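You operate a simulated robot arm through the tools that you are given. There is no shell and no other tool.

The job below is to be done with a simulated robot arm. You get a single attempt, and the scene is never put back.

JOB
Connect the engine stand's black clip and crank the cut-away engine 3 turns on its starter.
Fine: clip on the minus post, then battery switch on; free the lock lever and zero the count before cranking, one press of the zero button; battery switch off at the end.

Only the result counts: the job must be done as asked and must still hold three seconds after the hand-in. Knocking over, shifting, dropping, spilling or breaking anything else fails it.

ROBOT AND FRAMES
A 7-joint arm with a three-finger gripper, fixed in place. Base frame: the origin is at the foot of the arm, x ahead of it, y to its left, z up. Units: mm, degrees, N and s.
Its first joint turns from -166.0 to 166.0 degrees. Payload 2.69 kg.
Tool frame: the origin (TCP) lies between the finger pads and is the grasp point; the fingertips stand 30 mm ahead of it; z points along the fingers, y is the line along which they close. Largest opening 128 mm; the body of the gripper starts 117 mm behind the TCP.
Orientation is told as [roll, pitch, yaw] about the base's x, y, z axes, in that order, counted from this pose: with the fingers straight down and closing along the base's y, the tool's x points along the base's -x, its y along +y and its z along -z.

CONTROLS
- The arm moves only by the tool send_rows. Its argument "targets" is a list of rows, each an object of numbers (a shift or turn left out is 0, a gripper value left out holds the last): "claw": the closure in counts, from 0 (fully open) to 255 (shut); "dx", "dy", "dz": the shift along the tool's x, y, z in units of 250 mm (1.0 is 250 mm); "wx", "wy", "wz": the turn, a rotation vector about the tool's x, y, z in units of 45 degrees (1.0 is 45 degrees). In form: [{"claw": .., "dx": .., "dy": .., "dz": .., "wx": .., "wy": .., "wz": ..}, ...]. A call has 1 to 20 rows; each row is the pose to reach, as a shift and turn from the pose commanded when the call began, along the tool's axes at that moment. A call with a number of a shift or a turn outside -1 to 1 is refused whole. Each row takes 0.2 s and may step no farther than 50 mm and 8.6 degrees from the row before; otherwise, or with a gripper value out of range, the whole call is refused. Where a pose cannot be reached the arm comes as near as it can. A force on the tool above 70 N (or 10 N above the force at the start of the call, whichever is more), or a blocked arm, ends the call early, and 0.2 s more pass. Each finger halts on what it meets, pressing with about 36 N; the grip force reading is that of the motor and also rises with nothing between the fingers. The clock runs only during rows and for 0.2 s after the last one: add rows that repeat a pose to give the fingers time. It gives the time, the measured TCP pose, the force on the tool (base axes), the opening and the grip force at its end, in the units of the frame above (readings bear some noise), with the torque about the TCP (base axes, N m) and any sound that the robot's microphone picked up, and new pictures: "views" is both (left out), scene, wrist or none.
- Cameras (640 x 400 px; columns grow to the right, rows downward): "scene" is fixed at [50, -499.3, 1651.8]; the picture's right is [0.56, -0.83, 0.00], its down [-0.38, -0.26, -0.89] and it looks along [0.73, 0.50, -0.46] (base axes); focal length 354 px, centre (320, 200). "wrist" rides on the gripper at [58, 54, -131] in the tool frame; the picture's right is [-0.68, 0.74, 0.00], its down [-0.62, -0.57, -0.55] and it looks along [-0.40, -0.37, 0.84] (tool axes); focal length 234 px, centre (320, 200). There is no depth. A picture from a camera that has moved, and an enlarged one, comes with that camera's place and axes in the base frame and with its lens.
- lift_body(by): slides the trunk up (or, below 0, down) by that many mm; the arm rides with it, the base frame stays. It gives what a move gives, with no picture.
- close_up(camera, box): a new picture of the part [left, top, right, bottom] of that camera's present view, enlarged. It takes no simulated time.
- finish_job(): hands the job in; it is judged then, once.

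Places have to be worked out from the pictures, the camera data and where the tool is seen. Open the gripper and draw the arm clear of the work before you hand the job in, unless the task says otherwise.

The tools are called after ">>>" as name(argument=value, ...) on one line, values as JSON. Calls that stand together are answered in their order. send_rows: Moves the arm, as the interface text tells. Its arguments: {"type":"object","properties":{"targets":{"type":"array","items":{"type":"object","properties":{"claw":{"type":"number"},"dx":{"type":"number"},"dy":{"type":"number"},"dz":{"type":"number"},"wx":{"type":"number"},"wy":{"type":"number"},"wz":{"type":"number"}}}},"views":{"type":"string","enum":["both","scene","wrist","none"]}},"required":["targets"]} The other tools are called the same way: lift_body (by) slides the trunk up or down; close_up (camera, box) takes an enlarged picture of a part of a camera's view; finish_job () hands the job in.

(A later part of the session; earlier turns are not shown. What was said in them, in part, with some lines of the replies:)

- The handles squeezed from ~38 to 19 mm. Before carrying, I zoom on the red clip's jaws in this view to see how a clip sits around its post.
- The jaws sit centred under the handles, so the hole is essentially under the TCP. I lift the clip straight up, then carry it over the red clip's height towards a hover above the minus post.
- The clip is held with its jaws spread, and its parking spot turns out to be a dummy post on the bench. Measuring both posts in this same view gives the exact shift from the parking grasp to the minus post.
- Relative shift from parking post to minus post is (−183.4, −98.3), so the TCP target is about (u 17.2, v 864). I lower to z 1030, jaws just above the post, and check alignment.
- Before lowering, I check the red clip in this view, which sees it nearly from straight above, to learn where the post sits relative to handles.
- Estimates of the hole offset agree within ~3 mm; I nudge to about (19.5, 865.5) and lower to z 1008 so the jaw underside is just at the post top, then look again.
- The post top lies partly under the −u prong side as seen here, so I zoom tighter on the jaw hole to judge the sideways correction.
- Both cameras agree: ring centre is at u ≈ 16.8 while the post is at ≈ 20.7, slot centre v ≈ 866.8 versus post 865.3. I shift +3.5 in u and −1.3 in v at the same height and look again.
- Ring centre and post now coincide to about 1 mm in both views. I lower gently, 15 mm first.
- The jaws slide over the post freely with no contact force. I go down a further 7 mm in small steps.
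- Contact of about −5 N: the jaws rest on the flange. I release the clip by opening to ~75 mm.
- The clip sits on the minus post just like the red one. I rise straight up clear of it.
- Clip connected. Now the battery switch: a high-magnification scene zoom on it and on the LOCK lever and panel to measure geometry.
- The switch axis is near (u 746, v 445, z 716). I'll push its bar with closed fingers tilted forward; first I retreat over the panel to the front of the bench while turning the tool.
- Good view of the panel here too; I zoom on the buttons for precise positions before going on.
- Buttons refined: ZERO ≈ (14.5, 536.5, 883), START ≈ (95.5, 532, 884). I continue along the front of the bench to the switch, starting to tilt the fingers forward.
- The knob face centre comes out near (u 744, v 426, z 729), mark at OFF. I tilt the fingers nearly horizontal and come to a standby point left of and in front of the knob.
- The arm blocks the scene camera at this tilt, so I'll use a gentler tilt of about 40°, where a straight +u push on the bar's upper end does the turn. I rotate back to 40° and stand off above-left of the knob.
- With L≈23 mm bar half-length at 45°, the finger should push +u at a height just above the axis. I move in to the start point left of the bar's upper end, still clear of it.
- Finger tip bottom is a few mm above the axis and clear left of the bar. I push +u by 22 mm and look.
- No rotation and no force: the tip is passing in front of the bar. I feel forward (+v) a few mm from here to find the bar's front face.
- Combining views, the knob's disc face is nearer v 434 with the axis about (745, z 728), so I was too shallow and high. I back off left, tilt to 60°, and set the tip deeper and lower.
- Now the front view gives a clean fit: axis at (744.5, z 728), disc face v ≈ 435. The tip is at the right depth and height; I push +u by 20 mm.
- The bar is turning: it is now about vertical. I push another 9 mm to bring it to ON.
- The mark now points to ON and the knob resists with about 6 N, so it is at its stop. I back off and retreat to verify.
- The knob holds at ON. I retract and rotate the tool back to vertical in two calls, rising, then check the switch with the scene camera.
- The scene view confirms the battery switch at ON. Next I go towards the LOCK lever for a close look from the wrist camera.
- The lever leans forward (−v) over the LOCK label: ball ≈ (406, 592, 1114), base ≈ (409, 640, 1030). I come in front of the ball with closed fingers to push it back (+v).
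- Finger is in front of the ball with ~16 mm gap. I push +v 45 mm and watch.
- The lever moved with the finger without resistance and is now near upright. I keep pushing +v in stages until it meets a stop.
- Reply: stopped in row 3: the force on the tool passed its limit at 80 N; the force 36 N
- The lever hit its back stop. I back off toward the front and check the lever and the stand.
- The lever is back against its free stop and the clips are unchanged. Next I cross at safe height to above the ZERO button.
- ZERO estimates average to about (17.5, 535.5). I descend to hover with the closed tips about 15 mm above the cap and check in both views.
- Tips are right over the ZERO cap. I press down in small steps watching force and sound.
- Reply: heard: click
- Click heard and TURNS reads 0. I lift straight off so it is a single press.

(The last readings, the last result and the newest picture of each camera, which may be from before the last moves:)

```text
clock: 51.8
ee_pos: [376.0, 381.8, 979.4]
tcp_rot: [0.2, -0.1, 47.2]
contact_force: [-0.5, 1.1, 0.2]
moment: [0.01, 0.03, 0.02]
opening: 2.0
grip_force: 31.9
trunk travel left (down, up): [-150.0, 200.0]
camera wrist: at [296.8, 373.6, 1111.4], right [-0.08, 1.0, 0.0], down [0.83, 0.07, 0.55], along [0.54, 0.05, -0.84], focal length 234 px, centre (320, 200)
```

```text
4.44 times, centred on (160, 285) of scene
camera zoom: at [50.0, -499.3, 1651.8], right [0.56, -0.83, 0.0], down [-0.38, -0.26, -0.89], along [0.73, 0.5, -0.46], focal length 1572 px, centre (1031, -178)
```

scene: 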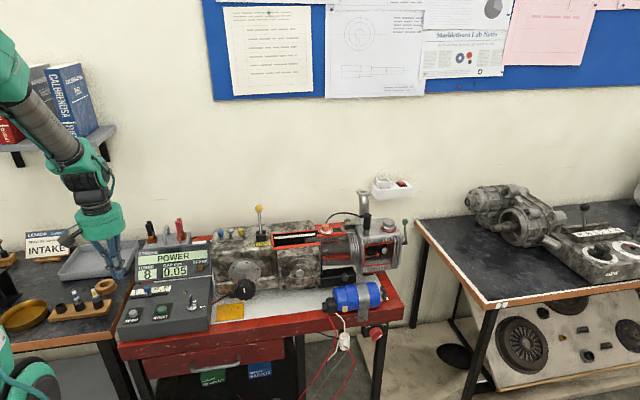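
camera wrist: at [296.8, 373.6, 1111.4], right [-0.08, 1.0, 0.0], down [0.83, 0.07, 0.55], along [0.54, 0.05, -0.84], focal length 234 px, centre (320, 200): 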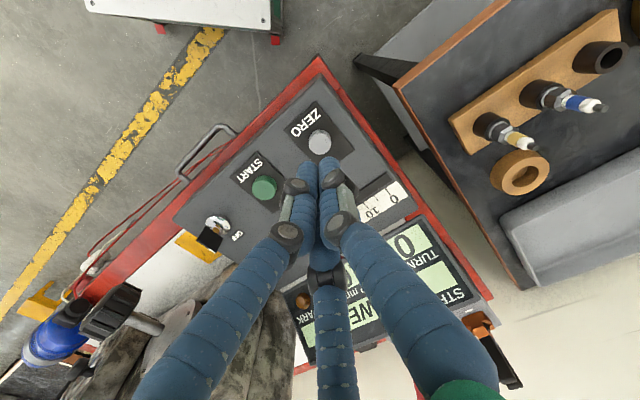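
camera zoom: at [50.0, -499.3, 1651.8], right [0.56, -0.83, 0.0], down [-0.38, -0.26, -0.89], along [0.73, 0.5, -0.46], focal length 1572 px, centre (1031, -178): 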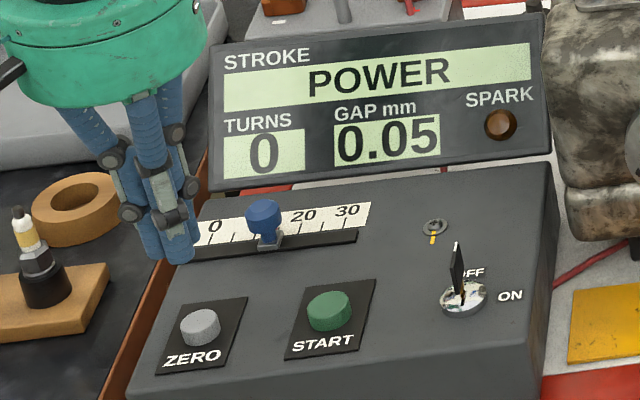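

TURNS stays at 0. START lies (80, −5) from ZERO in every view, so I hover over it at about (97.7, 530.3).

>>> send_rows(targets=[{"dx": 0.007, "dy": -0.15, "dz": 0.0}, {"dx": 0.021, "dy": -0.316, "dz": 0.05}, {"dx": 0.021, "dy": -0.316, "dz": 0.185}], views="wrist")

>>> close_up(camera="scene", box=[120, 260, 200, 330])

>>> close_up(camera="wrist", box=[270, 110, 370, 200])

```text
clock: 52.6
ee_pos: [430.9, 323.5, 932.6]
tcp_rot: [0.3, -0.1, 47.3]
contact_force: [0.5, -0.5, 0.6]
moment: [0.08, 0.02, -0.01]
opening: 1.9
grip_force: 31.4
trunk travel left (down, up): [-150.0, 200.0]
camera wrist: at [352.0, 314.6, 1064.9], right [-0.08, 1.0, 0.0], down [0.83, 0.07, 0.55], along [0.55, 0.05, -0.84], focal length 234 px, centre (320, 200)
```

wrist: 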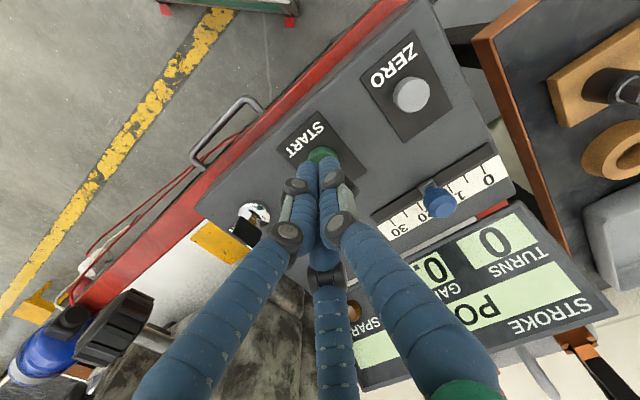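

```text
5.71 times, centred on (160, 295) of scene
camera zoom: at [50.0, -499.3, 1651.8], right [0.56, -0.83, 0.0], down [-0.38, -0.26, -0.89], along [0.73, 0.5, -0.46], focal length 2021 px, centre (1234, -343)
```

zoom: 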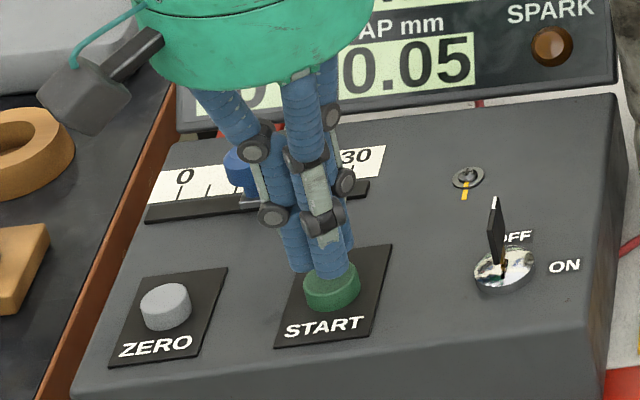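

```text
4.44 times, centred on (320, 155) of wrist
camera zoom: at [352.0, 314.6, 1064.9], right [-0.08, 1.0, 0.0], down [0.83, 0.07, 0.55], along [0.55, 0.05, -0.84], focal length 1041 px, centre (320, 400)
```

zoom: 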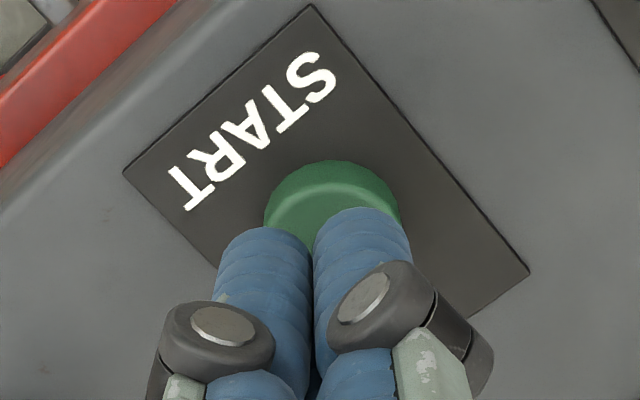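

Tips are centred over START with TURNS at 0. I press and pause immediately to read speed from the display.

>>> send_rows(targets=[{"dz": 0.03}, {"dz": 0.056}], views="wrist")

>>> close_up(camera="wrist", box=[340, 190, 620, 370])

>>> close_up(camera="scene", box=[120, 230, 220, 330])

```text
clock: 53.2
ee_pos: [429.6, 324.2, 919.6]
tcp_rot: [0.2, -0.1, 47.2]
contact_force: [0.3, 0.2, 2.4]
moment: [-0.01, -0.06, 0.02]
opening: 2.0
grip_force: 31.2
trunk travel left (down, up): [-150.0, 200.0]
heard: click
camera wrist: at [351.2, 315.7, 1051.1], right [-0.08, 1.0, 0.0], down [0.83, 0.07, 0.55], along [0.55, 0.05, -0.84], focal length 234 px, centre (320, 200)
```

wrist: 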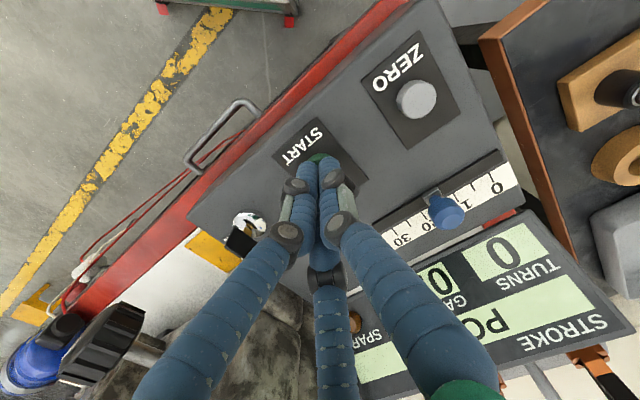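

```text
2.22 times, centred on (480, 280) of wrist
camera zoom: at [351.2, 315.7, 1051.1], right [-0.08, 1.0, 0.0], down [0.83, 0.07, 0.55], along [0.55, 0.05, -0.84], focal length 520 px, centre (-36, 22)
```

zoom: 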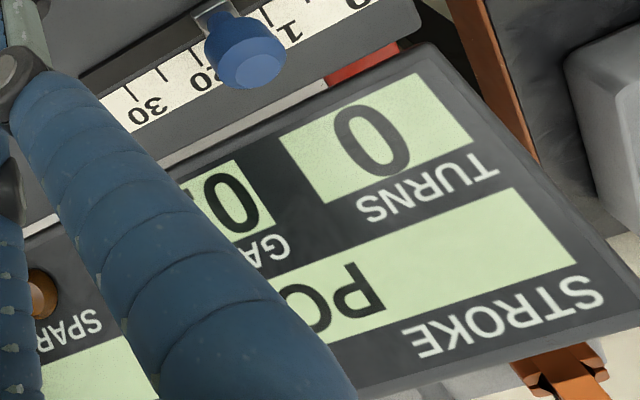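

```text
4.00 times, centred on (170, 280) of scene
camera zoom: at [50.0, -499.3, 1651.8], right [0.56, -0.83, 0.0], down [-0.38, -0.26, -0.89], along [0.73, 0.5, -0.46], focal length 1415 px, centre (920, -120)
```

zoom: 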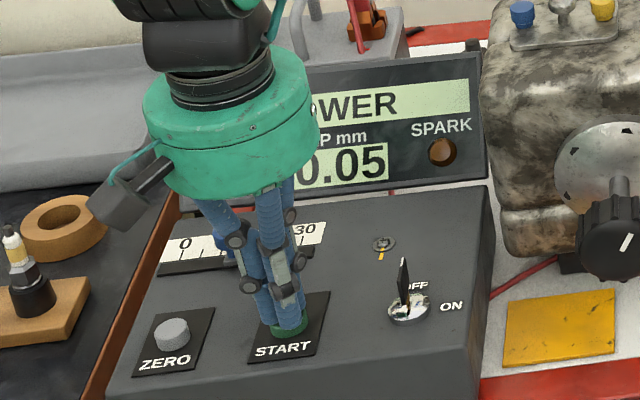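

START clicked; the crank knob's mark has begun to shift. I hold for one short row and read again.

>>> send_rows(targets=[{"dz": 0.0}], views="wrist")

>>> close_up(camera="scene", box=[120, 230, 280, 330])

>>> close_up(camera="scene", box=[220, 260, 270, 310])

```text
clock: 53.6
ee_pos: [429.7, 323.7, 919.9]
tcp_rot: [0.3, -0.2, 47.2]
contact_force: [0.7, 0.8, 1.7]
moment: [-0.01, -0.01, -0.02]
opening: 5.8
grip_force: 31.7
trunk travel left (down, up): [-150.0, 200.0]
camera wrist: at [351.2, 315.8, 1050.8], right [-0.08, 1.0, 0.0], down [0.83, 0.07, 0.55], along [0.55, 0.05, -0.84], focal length 234 px, centre (320, 200)
```

wrist: 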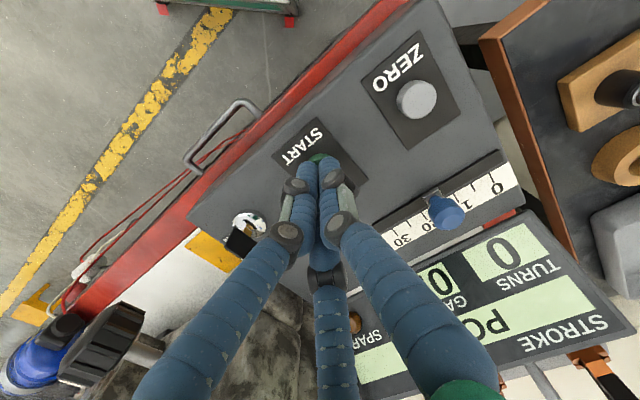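

```text
4.00 times, centred on (200, 280) of scene
camera zoom: at [50.0, -499.3, 1651.8], right [0.56, -0.83, 0.0], down [-0.38, -0.26, -0.89], along [0.73, 0.5, -0.46], focal length 1415 px, centre (800, -120)
```

zoom: 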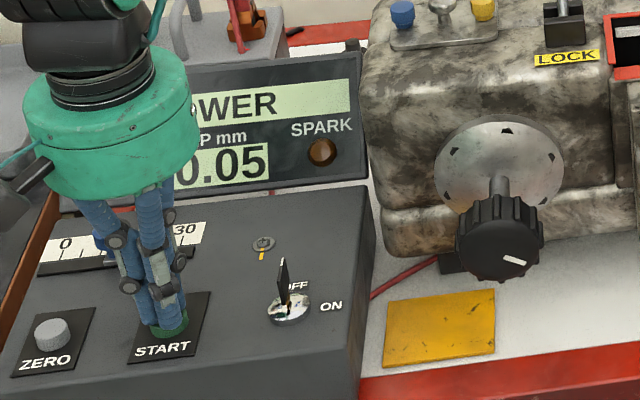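

```text
8.00 times, centred on (245, 285) of scene
camera zoom: at [50.0, -499.3, 1651.8], right [0.56, -0.83, 0.0], down [-0.38, -0.26, -0.89], along [0.73, 0.5, -0.46], focal length 2830 px, centre (920, -480)
```

zoom: 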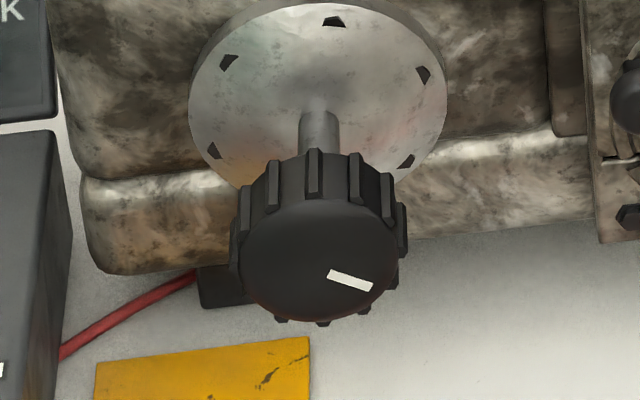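

The crank knob turns about 200°/s (roughly 0.55 turn/s). I hold for 8 more rows and re-measure.

>>> send_rows(targets=[{"dz": 0.0}, {"dz": 0.0}, {"dz": 0.0}, {"dz": 0.0}, {"dz": 0.0}, {"dz": 0.0}, {"dz": 0.0}, {"dz": 0.0}], views="wrist")

>>> close_up(camera="scene", box=[220, 260, 270, 310])

>>> close_up(camera="wrist", box=[340, 190, 620, 370])

```text
clock: 55.4
ee_pos: [430.4, 325.1, 917.9]
tcp_rot: [0.1, 0.0, 47.3]
contact_force: [0.2, 0.9, 2.5]
moment: [-0.01, 0.0, 0.04]
opening: 6.0
grip_force: 32.1
trunk travel left (down, up): [-150.0, 200.0]
camera wrist: at [351.2, 315.7, 1050.8], right [-0.08, 1.0, 0.0], down [0.83, 0.07, 0.55], along [0.55, 0.05, -0.84], focal length 234 px, centre (320, 200)
```

wrist: 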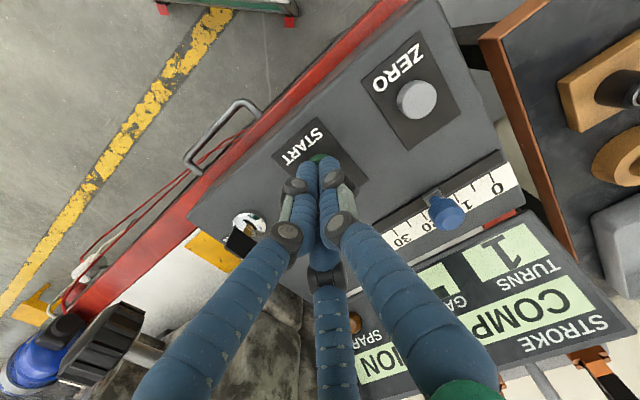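

```text
8.00 times, centred on (245, 285) of scene
camera zoom: at [50.0, -499.3, 1651.8], right [0.56, -0.83, 0.0], down [-0.38, -0.26, -0.89], along [0.73, 0.5, -0.46], focal length 2830 px, centre (920, -480)
```

zoom: 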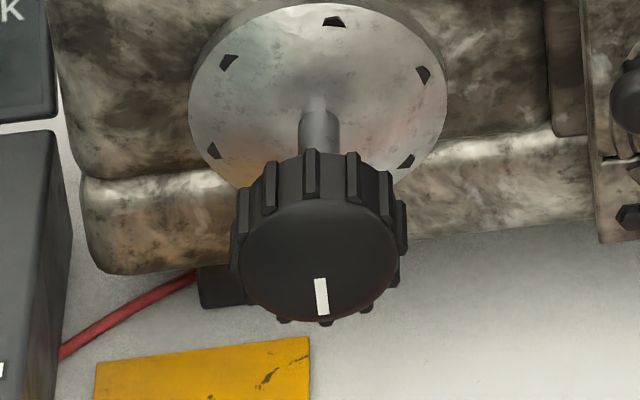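

```text
2.22 times, centred on (480, 280) of wrist
camera zoom: at [351.2, 315.7, 1050.8], right [-0.08, 1.0, 0.0], down [0.83, 0.07, 0.55], along [0.55, 0.05, -0.84], focal length 520 px, centre (-36, 22)
```

zoom: 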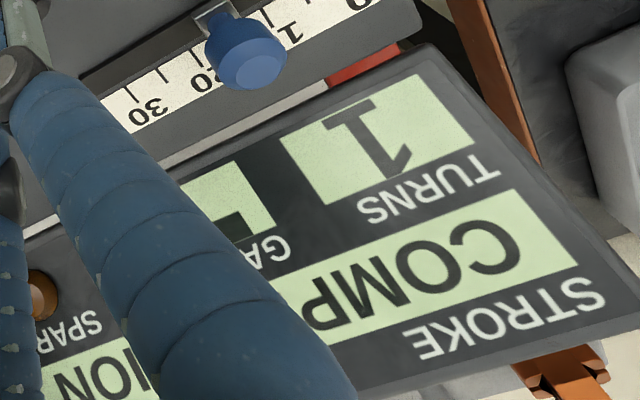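

At clock 55.4 the knob has made 1.5 turns (TURNS 1, compression), about 240°/s. I hold 5 more rows and measure again before the timed release.

>>> send_rows(targets=[{"dz": 0.0}, {"dz": 0.0}, {"dz": 0.0}, {"dz": 0.0}, {"dz": 0.0}], views="wrist")

>>> close_up(camera="scene", box=[230, 275, 260, 305])

>>> close_up(camera="wrist", box=[340, 190, 620, 370])

```text
clock: 56.6
ee_pos: [428.7, 322.8, 918.9]
tcp_rot: [0.2, -0.2, 47.1]
contact_force: [-0.2, -0.6, 0.7]
moment: [0.0, -0.01, 0.01]
opening: 6.0
grip_force: 31.5
trunk travel left (down, up): [-150.0, 200.0]
camera wrist: at [351.1, 315.7, 1050.8], right [-0.08, 1.0, 0.0], down [0.83, 0.07, 0.55], along [0.55, 0.05, -0.84], focal length 234 px, centre (320, 200)
```

wrist: 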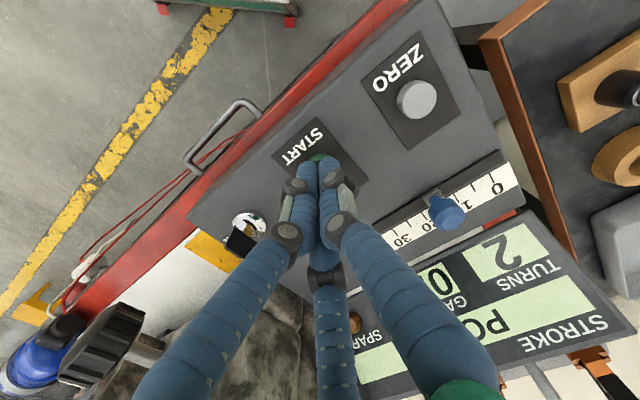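

```text
13.33 times, centred on (245, 290) of scene
camera zoom: at [50.0, -499.3, 1651.8], right [0.56, -0.83, 0.0], down [-0.38, -0.26, -0.89], along [0.73, 0.5, -0.46], focal length 4716 px, centre (1320, -1000)
```

zoom: 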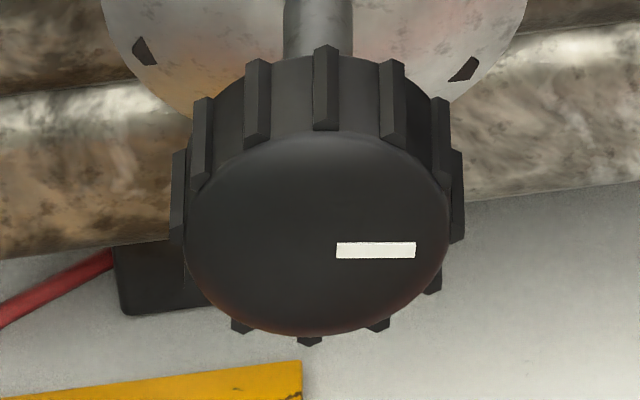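

```text
2.22 times, centred on (480, 280) of wrist
camera zoom: at [351.1, 315.7, 1050.8], right [-0.08, 1.0, 0.0], down [0.83, 0.07, 0.55], along [0.55, 0.05, -0.84], focal length 520 px, centre (-36, 22)
```

zoom: 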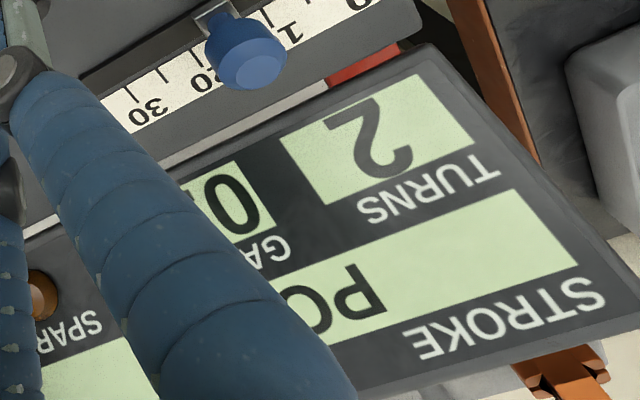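

Speed is about 232°/s with 822° done at clock 56.6. I hold five more rows, then release in the same call so it stops just past 3 turns.

>>> send_rows(targets=[{"dz": 0.0}, {"dz": 0.0}, {"dz": 0.0}, {"dz": 0.0}, {"dz": 0.0}, {"dz": -0.02}, {"dz": -0.1}, {"dz": -0.2}], views="wrist")

>>> close_up(camera="scene", box=[230, 275, 260, 305])

>>> close_up(camera="scene", box=[120, 235, 220, 330])

```text
clock: 58.4
ee_pos: [430.4, 324.1, 968.4]
tcp_rot: [0.2, 0.1, 47.2]
contact_force: [0.3, 0.0, -0.2]
moment: [-0.01, 0.01, -0.01]
opening: 1.8
grip_force: 31.9
trunk travel left (down, up): [-150.0, 200.0]
camera wrist: at [351.6, 316.2, 1100.8], right [-0.08, 1.0, 0.0], down [0.83, 0.07, 0.55], along [0.54, 0.05, -0.84], focal length 234 px, centre (320, 200)
```

wrist: 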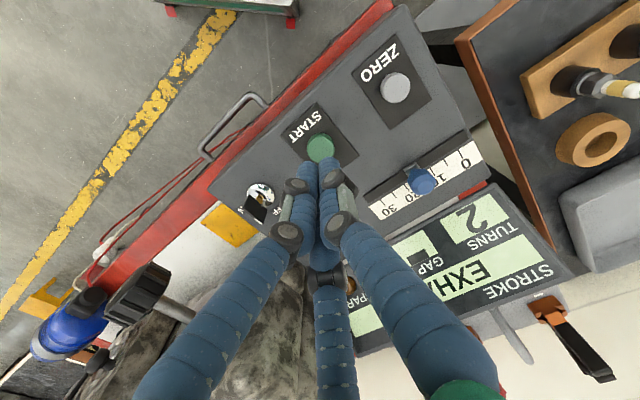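

```text
13.33 times, centred on (245, 290) of scene
camera zoom: at [50.0, -499.3, 1651.8], right [0.56, -0.83, 0.0], down [-0.38, -0.26, -0.89], along [0.73, 0.5, -0.46], focal length 4716 px, centre (1320, -1000)
```

zoom: 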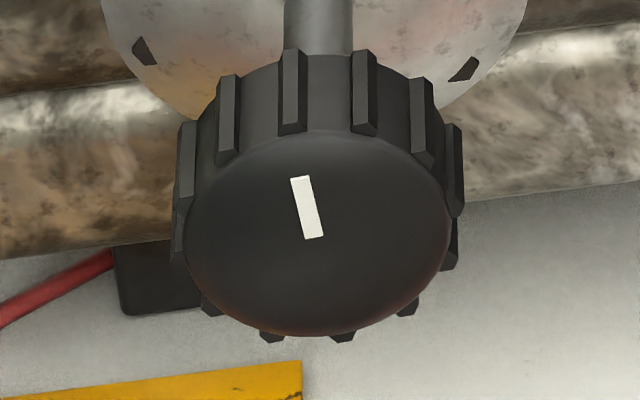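

```text
4.21 times, centred on (170, 282) of scene
camera zoom: at [50.0, -499.3, 1651.8], right [0.56, -0.83, 0.0], down [-0.38, -0.26, -0.89], along [0.73, 0.5, -0.46], focal length 1489 px, centre (952, -147)
```

zoom: 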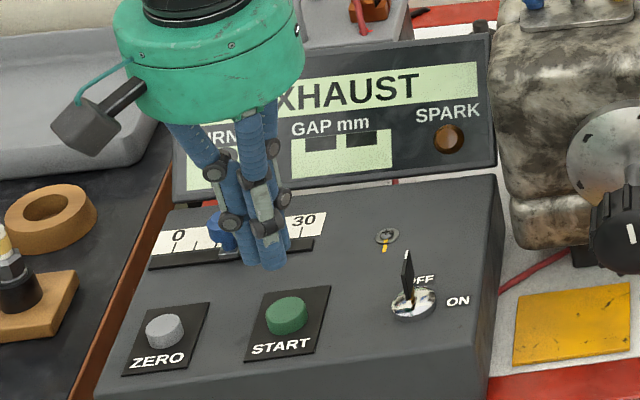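

The knob stopped at about 2.97 turns and TURNS shows 2, so a brief tap on START is needed to carry it just past 3.

>>> send_rows(targets=[{"dz": 0.1}, {"dz": 0.17}, {"dz": 0.2}, {"dz": 0.17}, {"dz": 0.08}, {"dz": 0.0}], views="wrist")

>>> close_up(camera="scene", box=[230, 275, 260, 305])

>>> close_up(camera="wrist", box=[340, 180, 600, 350])

```text
clock: 59.8
ee_pos: [430.3, 322.8, 969.5]
tcp_rot: [0.3, -0.1, 47.3]
contact_force: [0.1, -1.1, 0.9]
moment: [0.04, -0.03, -0.02]
opening: 2.2
grip_force: 32.1
trunk travel left (down, up): [-150.0, 200.0]
camera wrist: at [351.2, 315.5, 1101.6], right [-0.08, 1.0, 0.0], down [0.83, 0.07, 0.55], along [0.55, 0.05, -0.84], focal length 234 px, centre (320, 200)
```

wrist: 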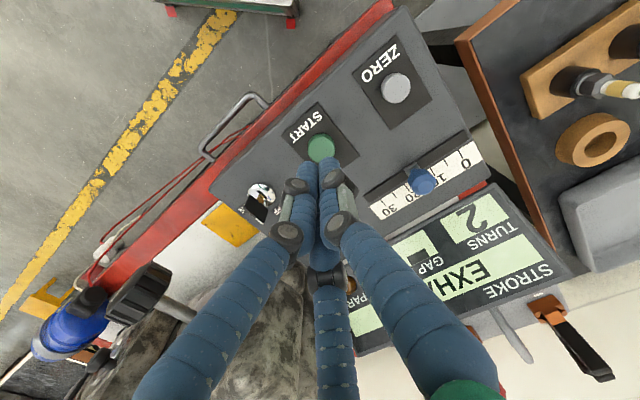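

```text
13.33 times, centred on (245, 290) of scene
camera zoom: at [50.0, -499.3, 1651.8], right [0.56, -0.83, 0.0], down [-0.38, -0.26, -0.89], along [0.73, 0.5, -0.46], focal length 4716 px, centre (1320, -1000)
```

zoom: 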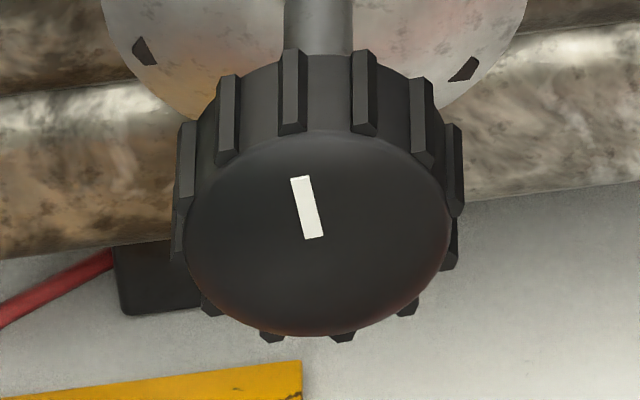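

```text
2.35 times, centred on (470, 265) of wrist
camera zoom: at [351.2, 315.5, 1101.6], right [-0.08, 1.0, 0.0], down [0.83, 0.07, 0.55], along [0.55, 0.05, -0.84], focal length 551 px, centre (-33, 47)
```

zoom: 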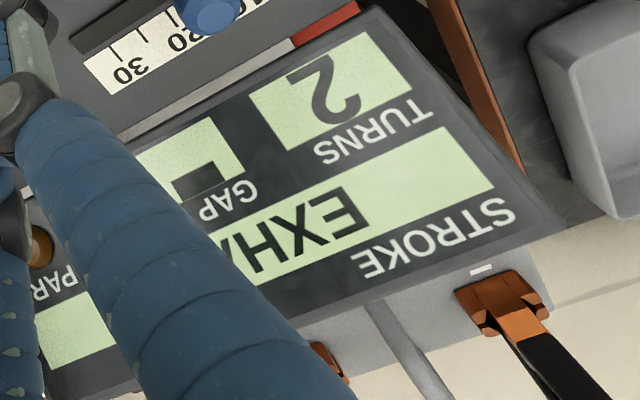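

No click — the tap didn't reach the contact depth. I repeat slightly deeper, without dwelling.

>>> send_rows(targets=[{"dz": 0.1}, {"dz": 0.17}, {"dz": 0.21}, {"dz": 0.17}, {"dz": 0.08}, {"dz": 0.0}], views="wrist")

>>> close_up(camera="scene", box=[230, 275, 260, 305])

>>> close_up(camera="wrist", box=[340, 180, 600, 350])

```text
clock: 61.2
ee_pos: [430.1, 322.7, 969.2]
tcp_rot: [0.2, -0.1, 47.3]
contact_force: [-0.1, 0.0, 0.0]
moment: [0.03, -0.02, 0.01]
opening: 2.3
grip_force: 31.0
trunk travel left (down, up): [-150.0, 200.0]
heard: click
camera wrist: at [351.4, 315.4, 1101.0], right [-0.08, 1.0, 0.0], down [0.83, 0.07, 0.55], along [0.55, 0.05, -0.84], focal length 234 px, centre (320, 200)
```

wrist: 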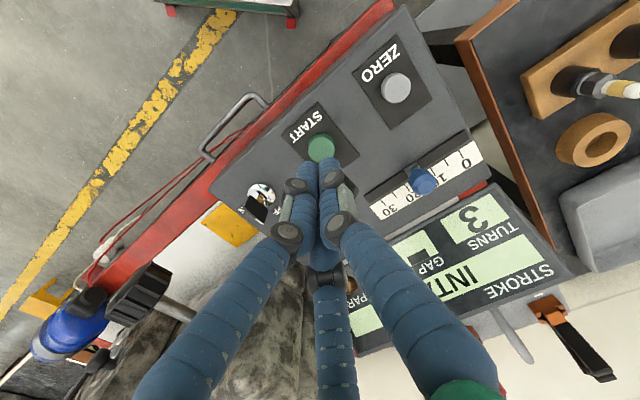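

```text
13.33 times, centred on (245, 290) of scene
camera zoom: at [50.0, -499.3, 1651.8], right [0.56, -0.83, 0.0], down [-0.38, -0.26, -0.89], along [0.73, 0.5, -0.46], focal length 4716 px, centre (1320, -1000)
```

zoom: 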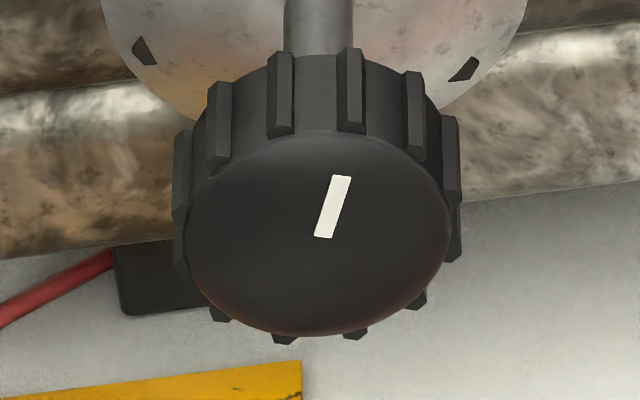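

```text
2.35 times, centred on (470, 265) of wrist
camera zoom: at [351.4, 315.4, 1101.0], right [-0.08, 1.0, 0.0], down [0.83, 0.07, 0.55], along [0.55, 0.05, -0.84], focal length 551 px, centre (-33, 47)
```

zoom: 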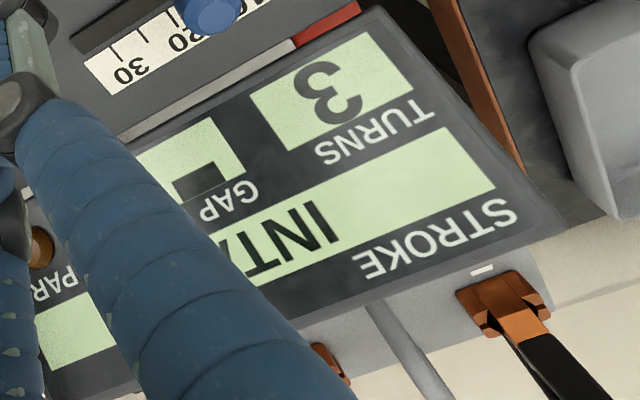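

TURNS reads 3 (about 3.04 turns by the knob). Now I return along the front of the bench to switch the battery off, approaching from the right side of the knob this time.

>>> send_rows(targets=[{"dz": -0.16}, {"dx": 0.1, "dy": -0.1, "dz": -0.26}, {"dx": 0.22, "dy": -0.22, "dz": -0.36}, {"dx": 0.36, "dy": -0.35, "dz": -0.36}, {"dx": 0.5, "dy": -0.48, "dz": -0.36}, {"dx": 0.64, "dy": -0.6, "dz": -0.36}], views="none")

>>> send_rows(targets=[{"dy": -0.1667, "dz": 0.04}, {"dy": -0.3333, "dz": 0.08}, {"dy": -0.5, "dz": 0.12}, {"dy": -0.6667, "dz": 0.16}, {"dy": -0.8333, "dz": 0.2}, {"dy": -1.0, "dz": 0.24}], views="none")

>>> send_rows(targets=[{"dx": 0.0267, "dy": -0.1667, "dz": 0.0667, "wy": -0.1111}, {"dx": 0.0533, "dy": -0.3333, "dz": 0.1333, "wy": -0.2222}, {"dx": 0.08, "dy": -0.5, "dz": 0.2, "wy": -0.3333}, {"dx": 0.1067, "dy": -0.6667, "dz": 0.2667, "wy": -0.4444}, {"dx": 0.1333, "dy": -0.8333, "dz": 0.3333, "wy": -0.5556}, {"dx": 0.16, "dy": -1.0, "dz": 0.4, "wy": -0.6667}], views="both")

>>> close_up(camera="scene", box=[120, 225, 280, 325])

```text
clock: 62.6
ee_pos: [432.8, 104.2, 1056.0]
tcp_rot: [0.1, -0.1, 47.3]
contact_force: [0.1, 0.3, 0.1]
moment: [-0.03, -0.02, -0.01]
opening: 2.0
grip_force: 31.7
trunk travel left (down, up): [-150.0, 200.0]
```

```text
clock: 64.0
ee_pos: [615.0, -63.6, 996.5]
tcp_rot: [0.2, -0.2, 47.2]
contact_force: [-0.9, -0.2, 0.5]
moment: [0.0, -0.02, 0.03]
opening: 2.3
grip_force: 31.6
trunk travel left (down, up): [-150.0, 200.0]
```

```text
clock: 65.4
ee_pos: [771.6, -265.6, 896.7]
tcp_rot: [0.2, -30.1, 47.1]
contact_force: [-0.9, 0.1, 0.2]
moment: [-0.06, -0.02, 0.01]
opening: 2.1
grip_force: 32.2
trunk travel left (down, up): [-150.0, 200.0]
camera wrist: at [653.6, -314.9, 981.4], right [-0.14, 0.93, 0.34], down [0.59, -0.2, 0.78], along [0.79, 0.31, -0.52], focal length 234 px, centre (320, 200)
```

scene: 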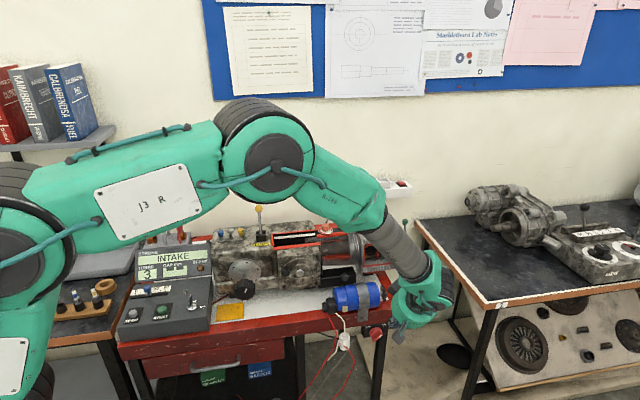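
wrist: 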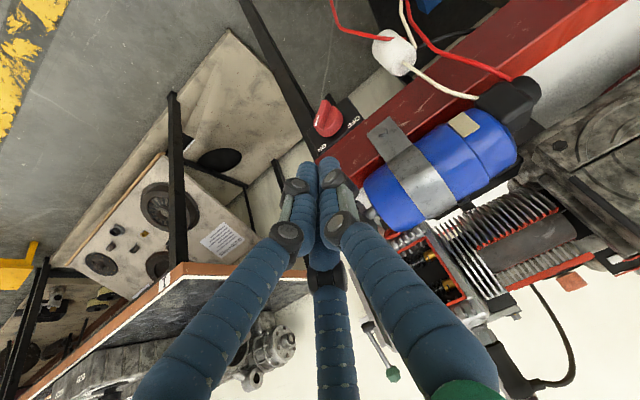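

```text
4.00 times, centred on (200, 275) of scene
camera zoom: at [50.0, -499.3, 1651.8], right [0.56, -0.83, 0.0], down [-0.38, -0.26, -0.89], along [0.73, 0.5, -0.46], focal length 1415 px, centre (800, -100)
```

zoom: 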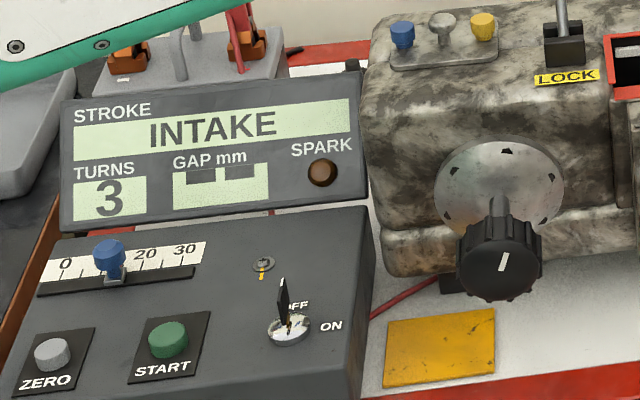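

TURNS still 3. I zoom on the switch for its current bar angle, then tilt further and move to the right of the knob.

>>> close_up(camera="wrist", box=[295, 85, 375, 160])

>>> send_rows(targets=[{"dx": 0.036, "dy": -0.032, "dz": 0.0624, "wy": -0.1333}, {"dx": 0.072, "dy": -0.064, "dz": 0.1248, "wy": -0.2667}, {"dx": 0.108, "dy": -0.096, "dz": 0.1872, "wy": -0.4}, {"dx": 0.144, "dy": -0.128, "dz": 0.2496, "wy": -0.5333}, {"dx": 0.18, "dy": -0.16, "dz": 0.312, "wy": -0.6667}], views="wrist")

>>> close_up(camera="wrist", box=[270, 100, 390, 200])

```text
5.33 times, centred on (335, 122) of wrist
camera zoom: at [653.6, -314.9, 981.4], right [-0.14, 0.93, 0.34], down [0.59, -0.2, 0.78], along [0.79, 0.31, -0.52], focal length 1249 px, centre (240, 613)
```

zoom: 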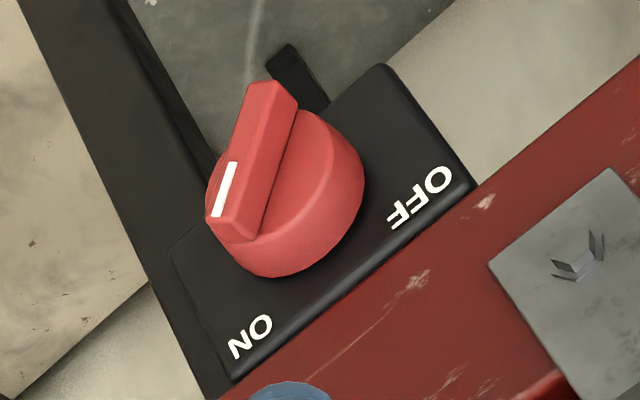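

```text
clock: 66.6
ee_pos: [800.9, -291.2, 806.4]
tcp_rot: [0.3, -60.2, 46.9]
contact_force: [0.8, -0.9, 0.8]
moment: [-0.07, 0.08, 0.0]
opening: 2.4
grip_force: 31.0
trunk travel left (down, up): [-150.0, 200.0]
camera wrist: at [664.5, -360.4, 821.4], right [-0.31, 0.75, 0.59], down [0.3, -0.51, 0.81], along [0.9, 0.43, -0.07], focal length 234 px, centre (320, 200)
```

wrist: 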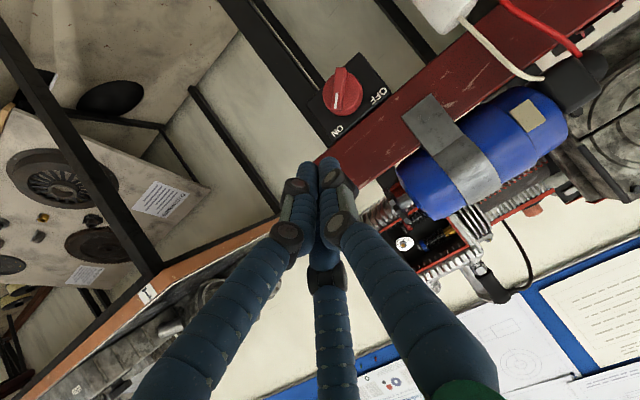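

```text
4.00 times, centred on (330, 150) of wrist
camera zoom: at [664.5, -360.4, 821.4], right [-0.31, 0.75, 0.59], down [0.3, -0.51, 0.81], along [0.9, 0.43, -0.07], focal length 937 px, centre (280, 400)
```

zoom: 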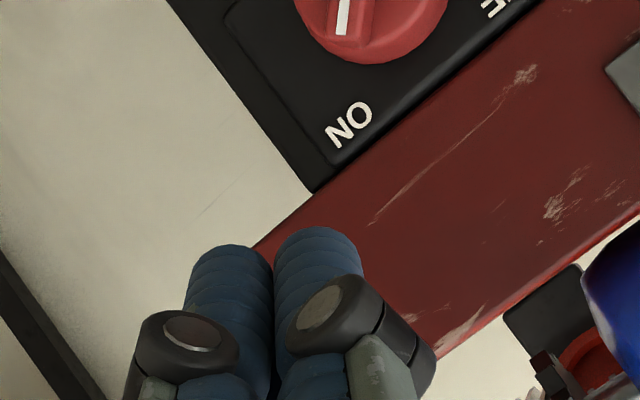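

The bar shows ON (mark up-right). I advance to the start point right of the bar's upper end at the same depth and height as before.

>>> send_rows(targets=[{"dx": 0.004, "dz": 0.12}, {"dx": 0.009, "dz": 0.24}, {"dx": 0.013, "dz": 0.352}], views="wrist")

>>> close_up(camera="wrist", box=[270, 100, 390, 200])

```text
clock: 67.4
ee_pos: [852.1, -235.8, 758.5]
tcp_rot: [0.5, -60.2, 46.8]
contact_force: [-0.4, -0.1, -0.1]
moment: [-0.01, 0.03, 0.0]
opening: 2.2
grip_force: 31.0
trunk travel left (down, up): [-150.0, 200.0]
camera wrist: at [715.6, -304.7, 774.2], right [-0.31, 0.75, 0.59], down [0.3, -0.51, 0.8], along [0.9, 0.43, -0.07], focal length 234 px, centre (320, 200)
```

wrist: 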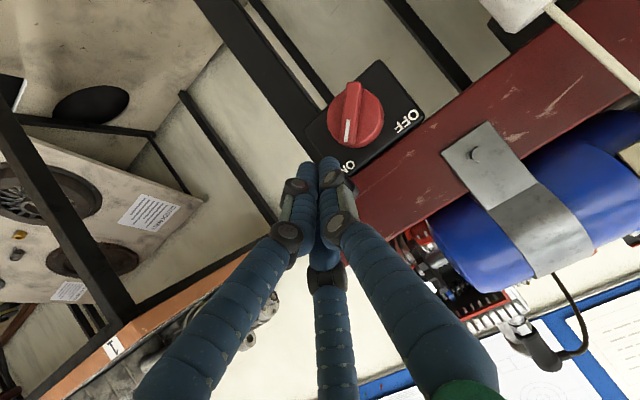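

```text
4.00 times, centred on (330, 150) of wrist
camera zoom: at [715.6, -304.7, 774.2], right [-0.31, 0.75, 0.59], down [0.3, -0.51, 0.8], along [0.9, 0.43, -0.07], focal length 937 px, centre (280, 400)
```

zoom: 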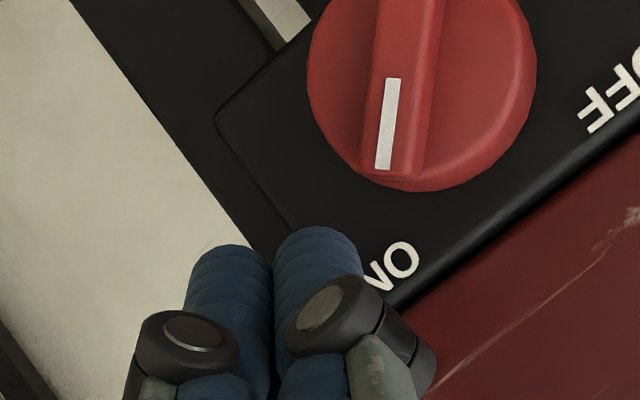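

Positioned 10 mm to the right of the bar's end. I push −u by 24 mm first.

>>> send_rows(targets=[{"dy": 0.032}, {"dy": 0.056}, {"dy": 0.078}, {"dy": 0.096}], views="wrist")

>>> close_up(camera="wrist", box=[270, 100, 390, 200])

```text
clock: 68.4
ee_pos: [837.7, -221.3, 764.1]
tcp_rot: [-0.3, -60.2, 47.4]
contact_force: [13.1, -12.1, 28.2]
moment: [0.4, -0.33, -0.47]
opening: 2.1
grip_force: 32.2
trunk travel left (down, up): [-150.0, 200.0]
camera wrist: at [700.4, -291.0, 779.4], right [-0.31, 0.75, 0.59], down [0.3, -0.51, 0.81], along [0.9, 0.43, -0.06], focal length 234 px, centre (320, 200)
```

wrist: 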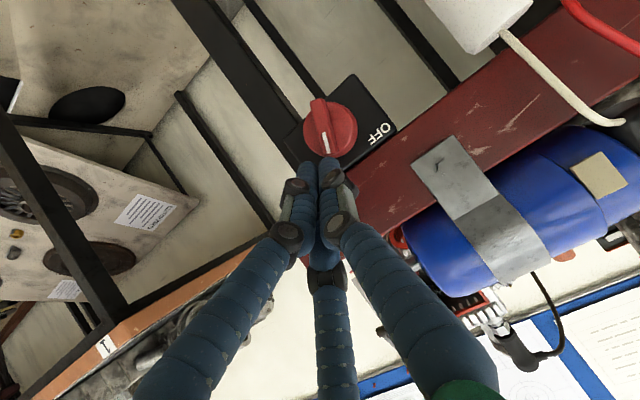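

```text
4.00 times, centred on (330, 150) of wrist
camera zoom: at [700.4, -291.0, 779.4], right [-0.31, 0.75, 0.59], down [0.3, -0.51, 0.81], along [0.9, 0.43, -0.06], focal length 937 px, centre (280, 400)
```

zoom: 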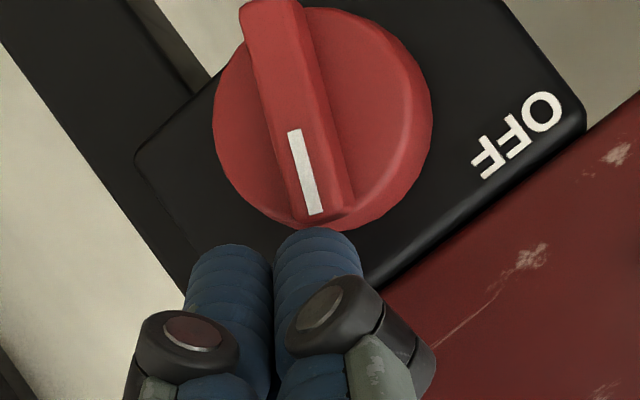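

The finger is riding up on the bar's end (28 N upward), with the bar turned about 25° from vertical. I back off right, drop about 3.5 mm and go slightly deeper before pushing again.

>>> send_rows(targets=[{"dy": -0.03}, {"dy": -0.064}, {"dy": -0.064, "dx": 0.0092, "dz": 0.0122}, {"dy": -0.064, "dx": 0.0092, "dz": 0.0122}], views="none")

>>> close_up(camera="wrist", box=[270, 80, 390, 200])

```text
clock: 69.4
ee_pos: [846.3, -229.8, 753.7]
tcp_rot: [0.7, -60.0, 46.7]
contact_force: [1.3, -5.4, 1.6]
moment: [-0.05, -0.04, -0.09]
opening: 2.0
grip_force: 30.9
trunk travel left (down, up): [-150.0, 200.0]
```

```text
3.33 times, centred on (330, 140) of wrist
camera zoom: at [709.5, -298.7, 770.0], right [-0.31, 0.75, 0.59], down [0.31, -0.51, 0.8], along [0.9, 0.43, -0.07], focal length 781 px, centre (287, 400)
```

zoom: 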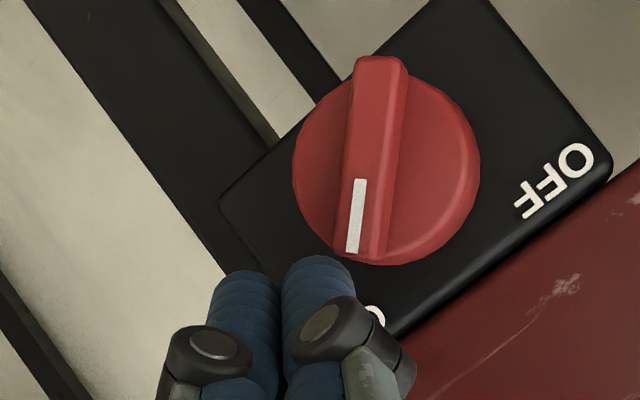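

The knob sprang back to ON (it is over-centre), so it must be pushed past vertical. From this lower position I push −u by about 21 mm.

>>> send_rows(targets=[{"dy": 0.024}, {"dy": 0.046}, {"dy": 0.066}, {"dy": 0.084}], views="none")

>>> close_up(camera="wrist", box=[270, 80, 390, 200])

```text
clock: 70.4
ee_pos: [830.7, -214.7, 755.8]
tcp_rot: [0.5, -60.0, 46.8]
contact_force: [0.1, 0.8, -0.2]
moment: [-0.01, 0.02, 0.02]
opening: 2.3
grip_force: 31.4
trunk travel left (down, up): [-150.0, 200.0]
```

```text
3.33 times, centred on (330, 140) of wrist
camera zoom: at [694.5, -283.9, 771.5], right [-0.31, 0.75, 0.59], down [0.3, -0.51, 0.8], along [0.9, 0.43, -0.07], focal length 781 px, centre (287, 400)
```

zoom: 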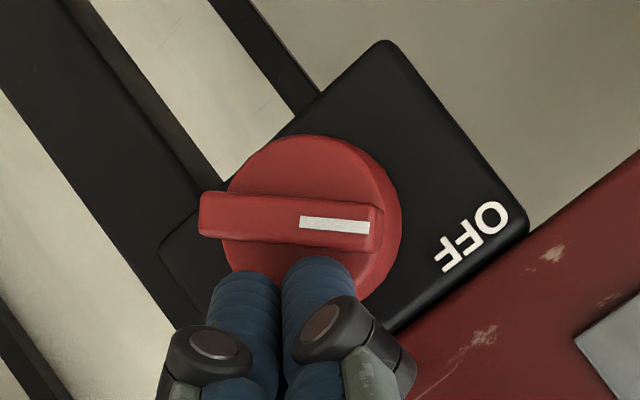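

The knob snapped to OFF. I back away along the tool axis and restore the tool upright, then check everything with the scene camera.

>>> send_rows(targets=[{"dy": -0.04}, {"dy": -0.05, "dz": -0.1}, {"dy": -0.05, "dz": -0.25}, {"dy": -0.05, "dz": -0.4}], views="none")

>>> send_rows(targets=[{"dx": -0.0474, "dz": -0.0458, "wy": 0.1334}, {"dx": -0.0948, "dz": -0.0916, "wy": 0.2668}, {"dx": -0.1422, "dz": -0.1374, "wy": 0.4002}, {"dx": -0.1896, "dz": -0.1832, "wy": 0.5336}, {"dx": -0.237, "dz": -0.229, "wy": 0.667}], views="none")

>>> send_rows(targets=[{"dx": 0.02, "dy": 0.04, "dz": -0.1, "wy": 0.1334}, {"dx": 0.02, "dy": 0.08, "dz": -0.22, "wy": 0.2668}, {"dx": 0.02, "dy": 0.12, "dz": -0.36, "wy": 0.4002}, {"dx": 0.02, "dy": 0.16, "dz": -0.5, "wy": 0.5336}, {"dx": 0.02, "dy": 0.2, "dz": -0.64, "wy": 0.667}], views="both")

```text
clock: 71.4
ee_pos: [783.2, -288.3, 803.8]
tcp_rot: [0.5, -60.1, 46.8]
contact_force: [0.4, -0.7, -1.3]
moment: [0.02, -0.03, -0.04]
opening: 1.8
grip_force: 31.2
trunk travel left (down, up): [-150.0, 200.0]
```

```text
clock: 72.6
ee_pos: [769.4, -302.2, 883.9]
tcp_rot: [0.3, -30.0, 47.1]
contact_force: [0.2, 0.4, -1.1]
moment: [0.05, -0.02, -0.01]
opening: 2.2
grip_force: 31.4
trunk travel left (down, up): [-150.0, 200.0]
```

```text
clock: 73.8
ee_pos: [674.2, -330.9, 1021.8]
tcp_rot: [0.2, 0.1, 47.5]
contact_force: [-0.5, 0.2, -0.3]
moment: [0.02, 0.02, 0.04]
opening: 2.1
grip_force: 31.6
trunk travel left (down, up): [-150.0, 200.0]
camera wrist: at [595.6, -338.5, 1154.4], right [-0.08, 1.0, 0.0], down [0.84, 0.07, 0.55], along [0.54, 0.05, -0.84], focal length 234 px, centre (320, 200)
```

scene: 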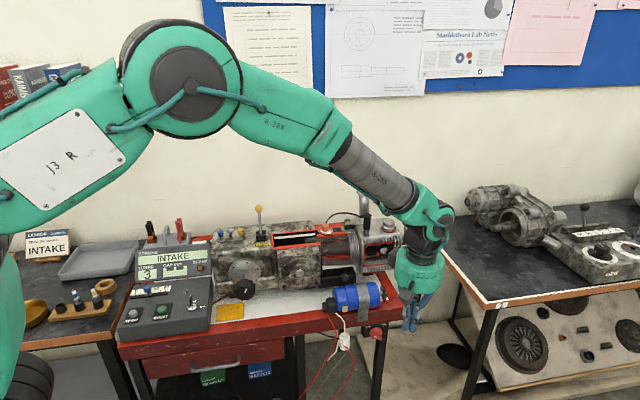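
wrist: 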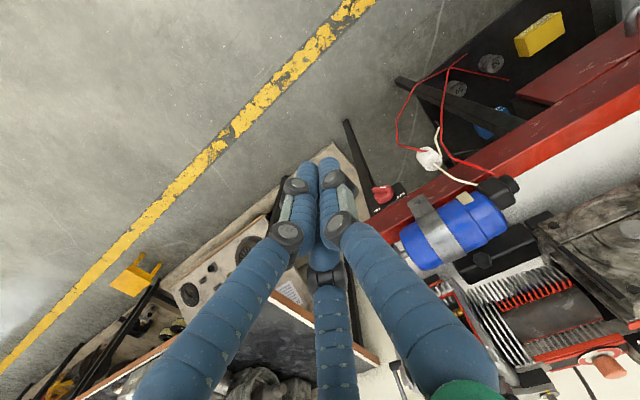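

>>> close_up(camera="scene", box=[350, 310, 400, 345])

>>> close_up(camera="scene", box=[120, 205, 300, 325])

>>> close_up(camera="scene", box=[135, 210, 215, 260])

```text
11.43 times, centred on (375, 328) of scene
camera zoom: at [50.0, -499.3, 1651.8], right [0.56, -0.83, 0.0], down [-0.38, -0.26, -0.89], along [0.73, 0.5, -0.46], focal length 4043 px, centre (-309, -1257)
```

zoom: 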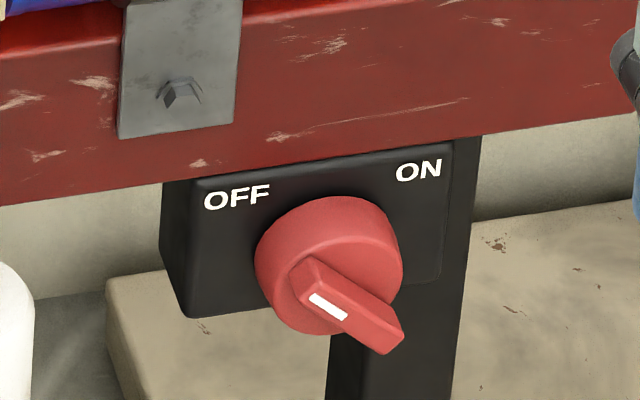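

```text
3.33 times, centred on (210, 265) of scene
camera zoom: at [50.0, -499.3, 1651.8], right [0.56, -0.83, 0.0], down [-0.38, -0.26, -0.89], along [0.73, 0.5, -0.46], focal length 1179 px, centre (687, -17)
```

zoom: 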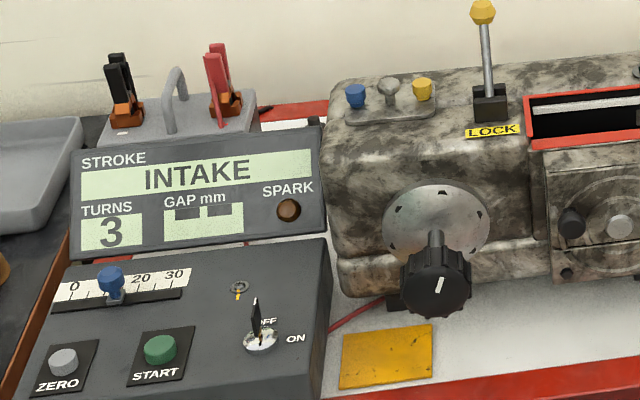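

```text
8.00 times, centred on (175, 235) of scene
camera zoom: at [50.0, -499.3, 1651.8], right [0.56, -0.83, 0.0], down [-0.38, -0.26, -0.89], along [0.73, 0.5, -0.46], focal length 2830 px, centre (1480, -80)
```

zoom: 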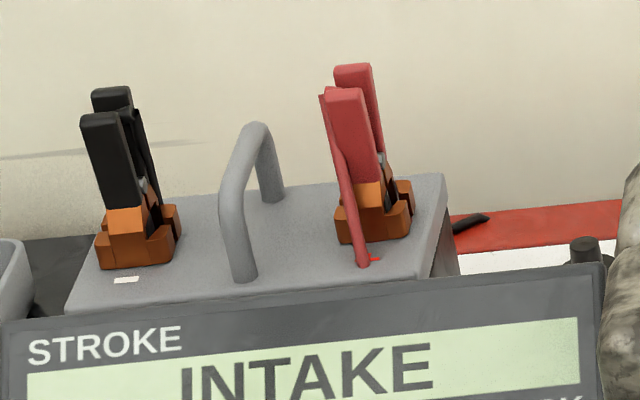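

Everything reads right: switch OFF, TURNS 3, lever freed, clip on the minus post. I open the gripper and draw the arm up and clear.

>>> send_rows(targets=[{"dz": -0.16}, {"dz": -0.34, "dx": 0.05}, {"dz": -0.5, "dx": 0.1, "claw": 0}, {"dz": -0.64, "dx": 0.15}, {"dz": -0.72, "dx": 0.2}, {"dz": -0.72, "dx": 0.2}], views="both")

>>> close_up(camera="scene", box=[120, 205, 420, 345])

```text
clock: 75.2
ee_pos: [639.8, -368.2, 1201.5]
tcp_rot: [0.3, 0.0, 47.2]
contact_force: [-0.7, 0.6, 0.5]
moment: [0.01, -0.05, 0.01]
opening: 127.9
grip_force: 0.0
trunk travel left (down, up): [-150.0, 200.0]
camera wrist: at [561.6, -375.9, 1334.3], right [-0.08, 1.0, 0.0], down [0.83, 0.07, 0.55], along [0.54, 0.05, -0.84], focal length 234 px, centre (320, 200)
```

scene: 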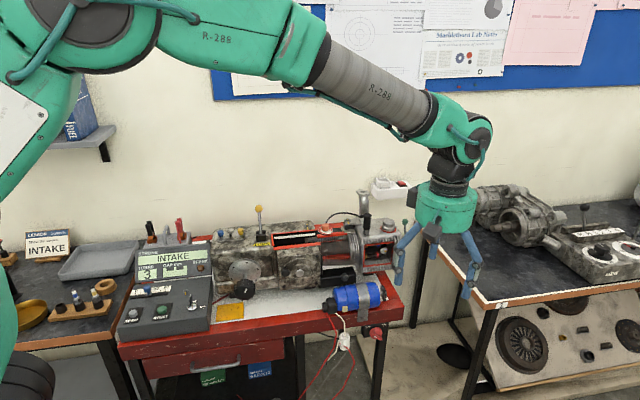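
wrist: 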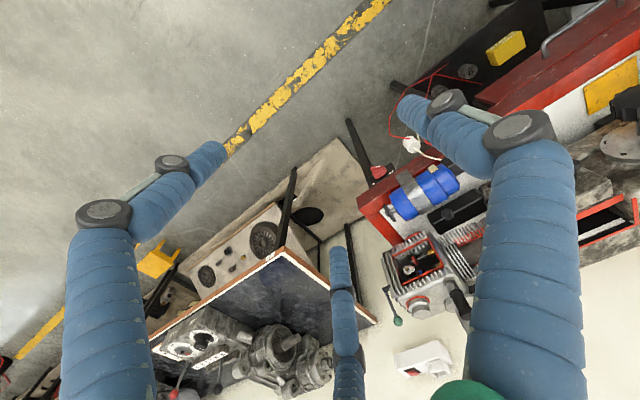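

```text
2.13 times, centred on (270, 275) of scene
camera zoom: at [50.0, -499.3, 1651.8], right [0.56, -0.83, 0.0], down [-0.38, -0.26, -0.89], along [0.73, 0.5, -0.46], focal length 755 px, centre (427, 40)
```

zoom: 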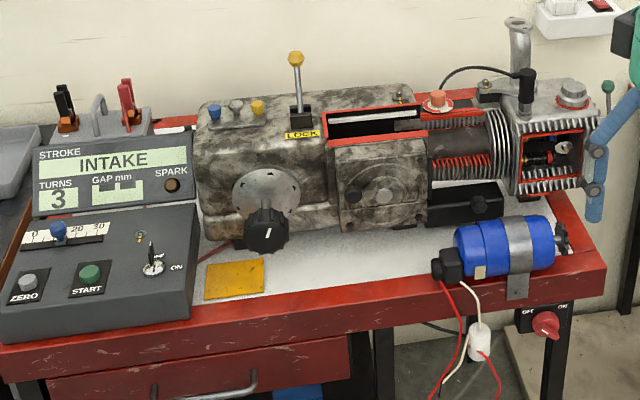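

The arm is clear with the gripper open. TURNS reads 3, the battery switch is OFF, the lock lever is free and the black clip is on the minus post, so I hand the job in.

>>> finish_job()

```text
The job is handed in.
```

The job is done and handed in. The black clip is on the minus post and the engine was cranked 3 turns on its starter. I don't have the judge's result; the states below are what I saw just before handing in.

- **Clip:** it sits on the minus post the same way the red clip sits on its own post.
- **Battery switch:** turned on after the clip was fitted, and back to OFF at the end. On the way off it sprang back to ON once before I pushed it through.
- **Lock lever:** pushed back off LOCK until it hit its stop. That push reached 80 N and ended the move early; nothing looked shifted in the pictures afterwards.
- **Zero button:** pressed once, and TURNS went from 8 to 0.
- **Cranking:** TURNS reads 3, about 3.04 turns by the crank knob's mark. The first START press stopped at about 2.97 turns, so I gave START a short second press to pass 3.
- **Key switch:** the panel key stayed at OFF throughout.
- **Arm:** open and clear of the bench.
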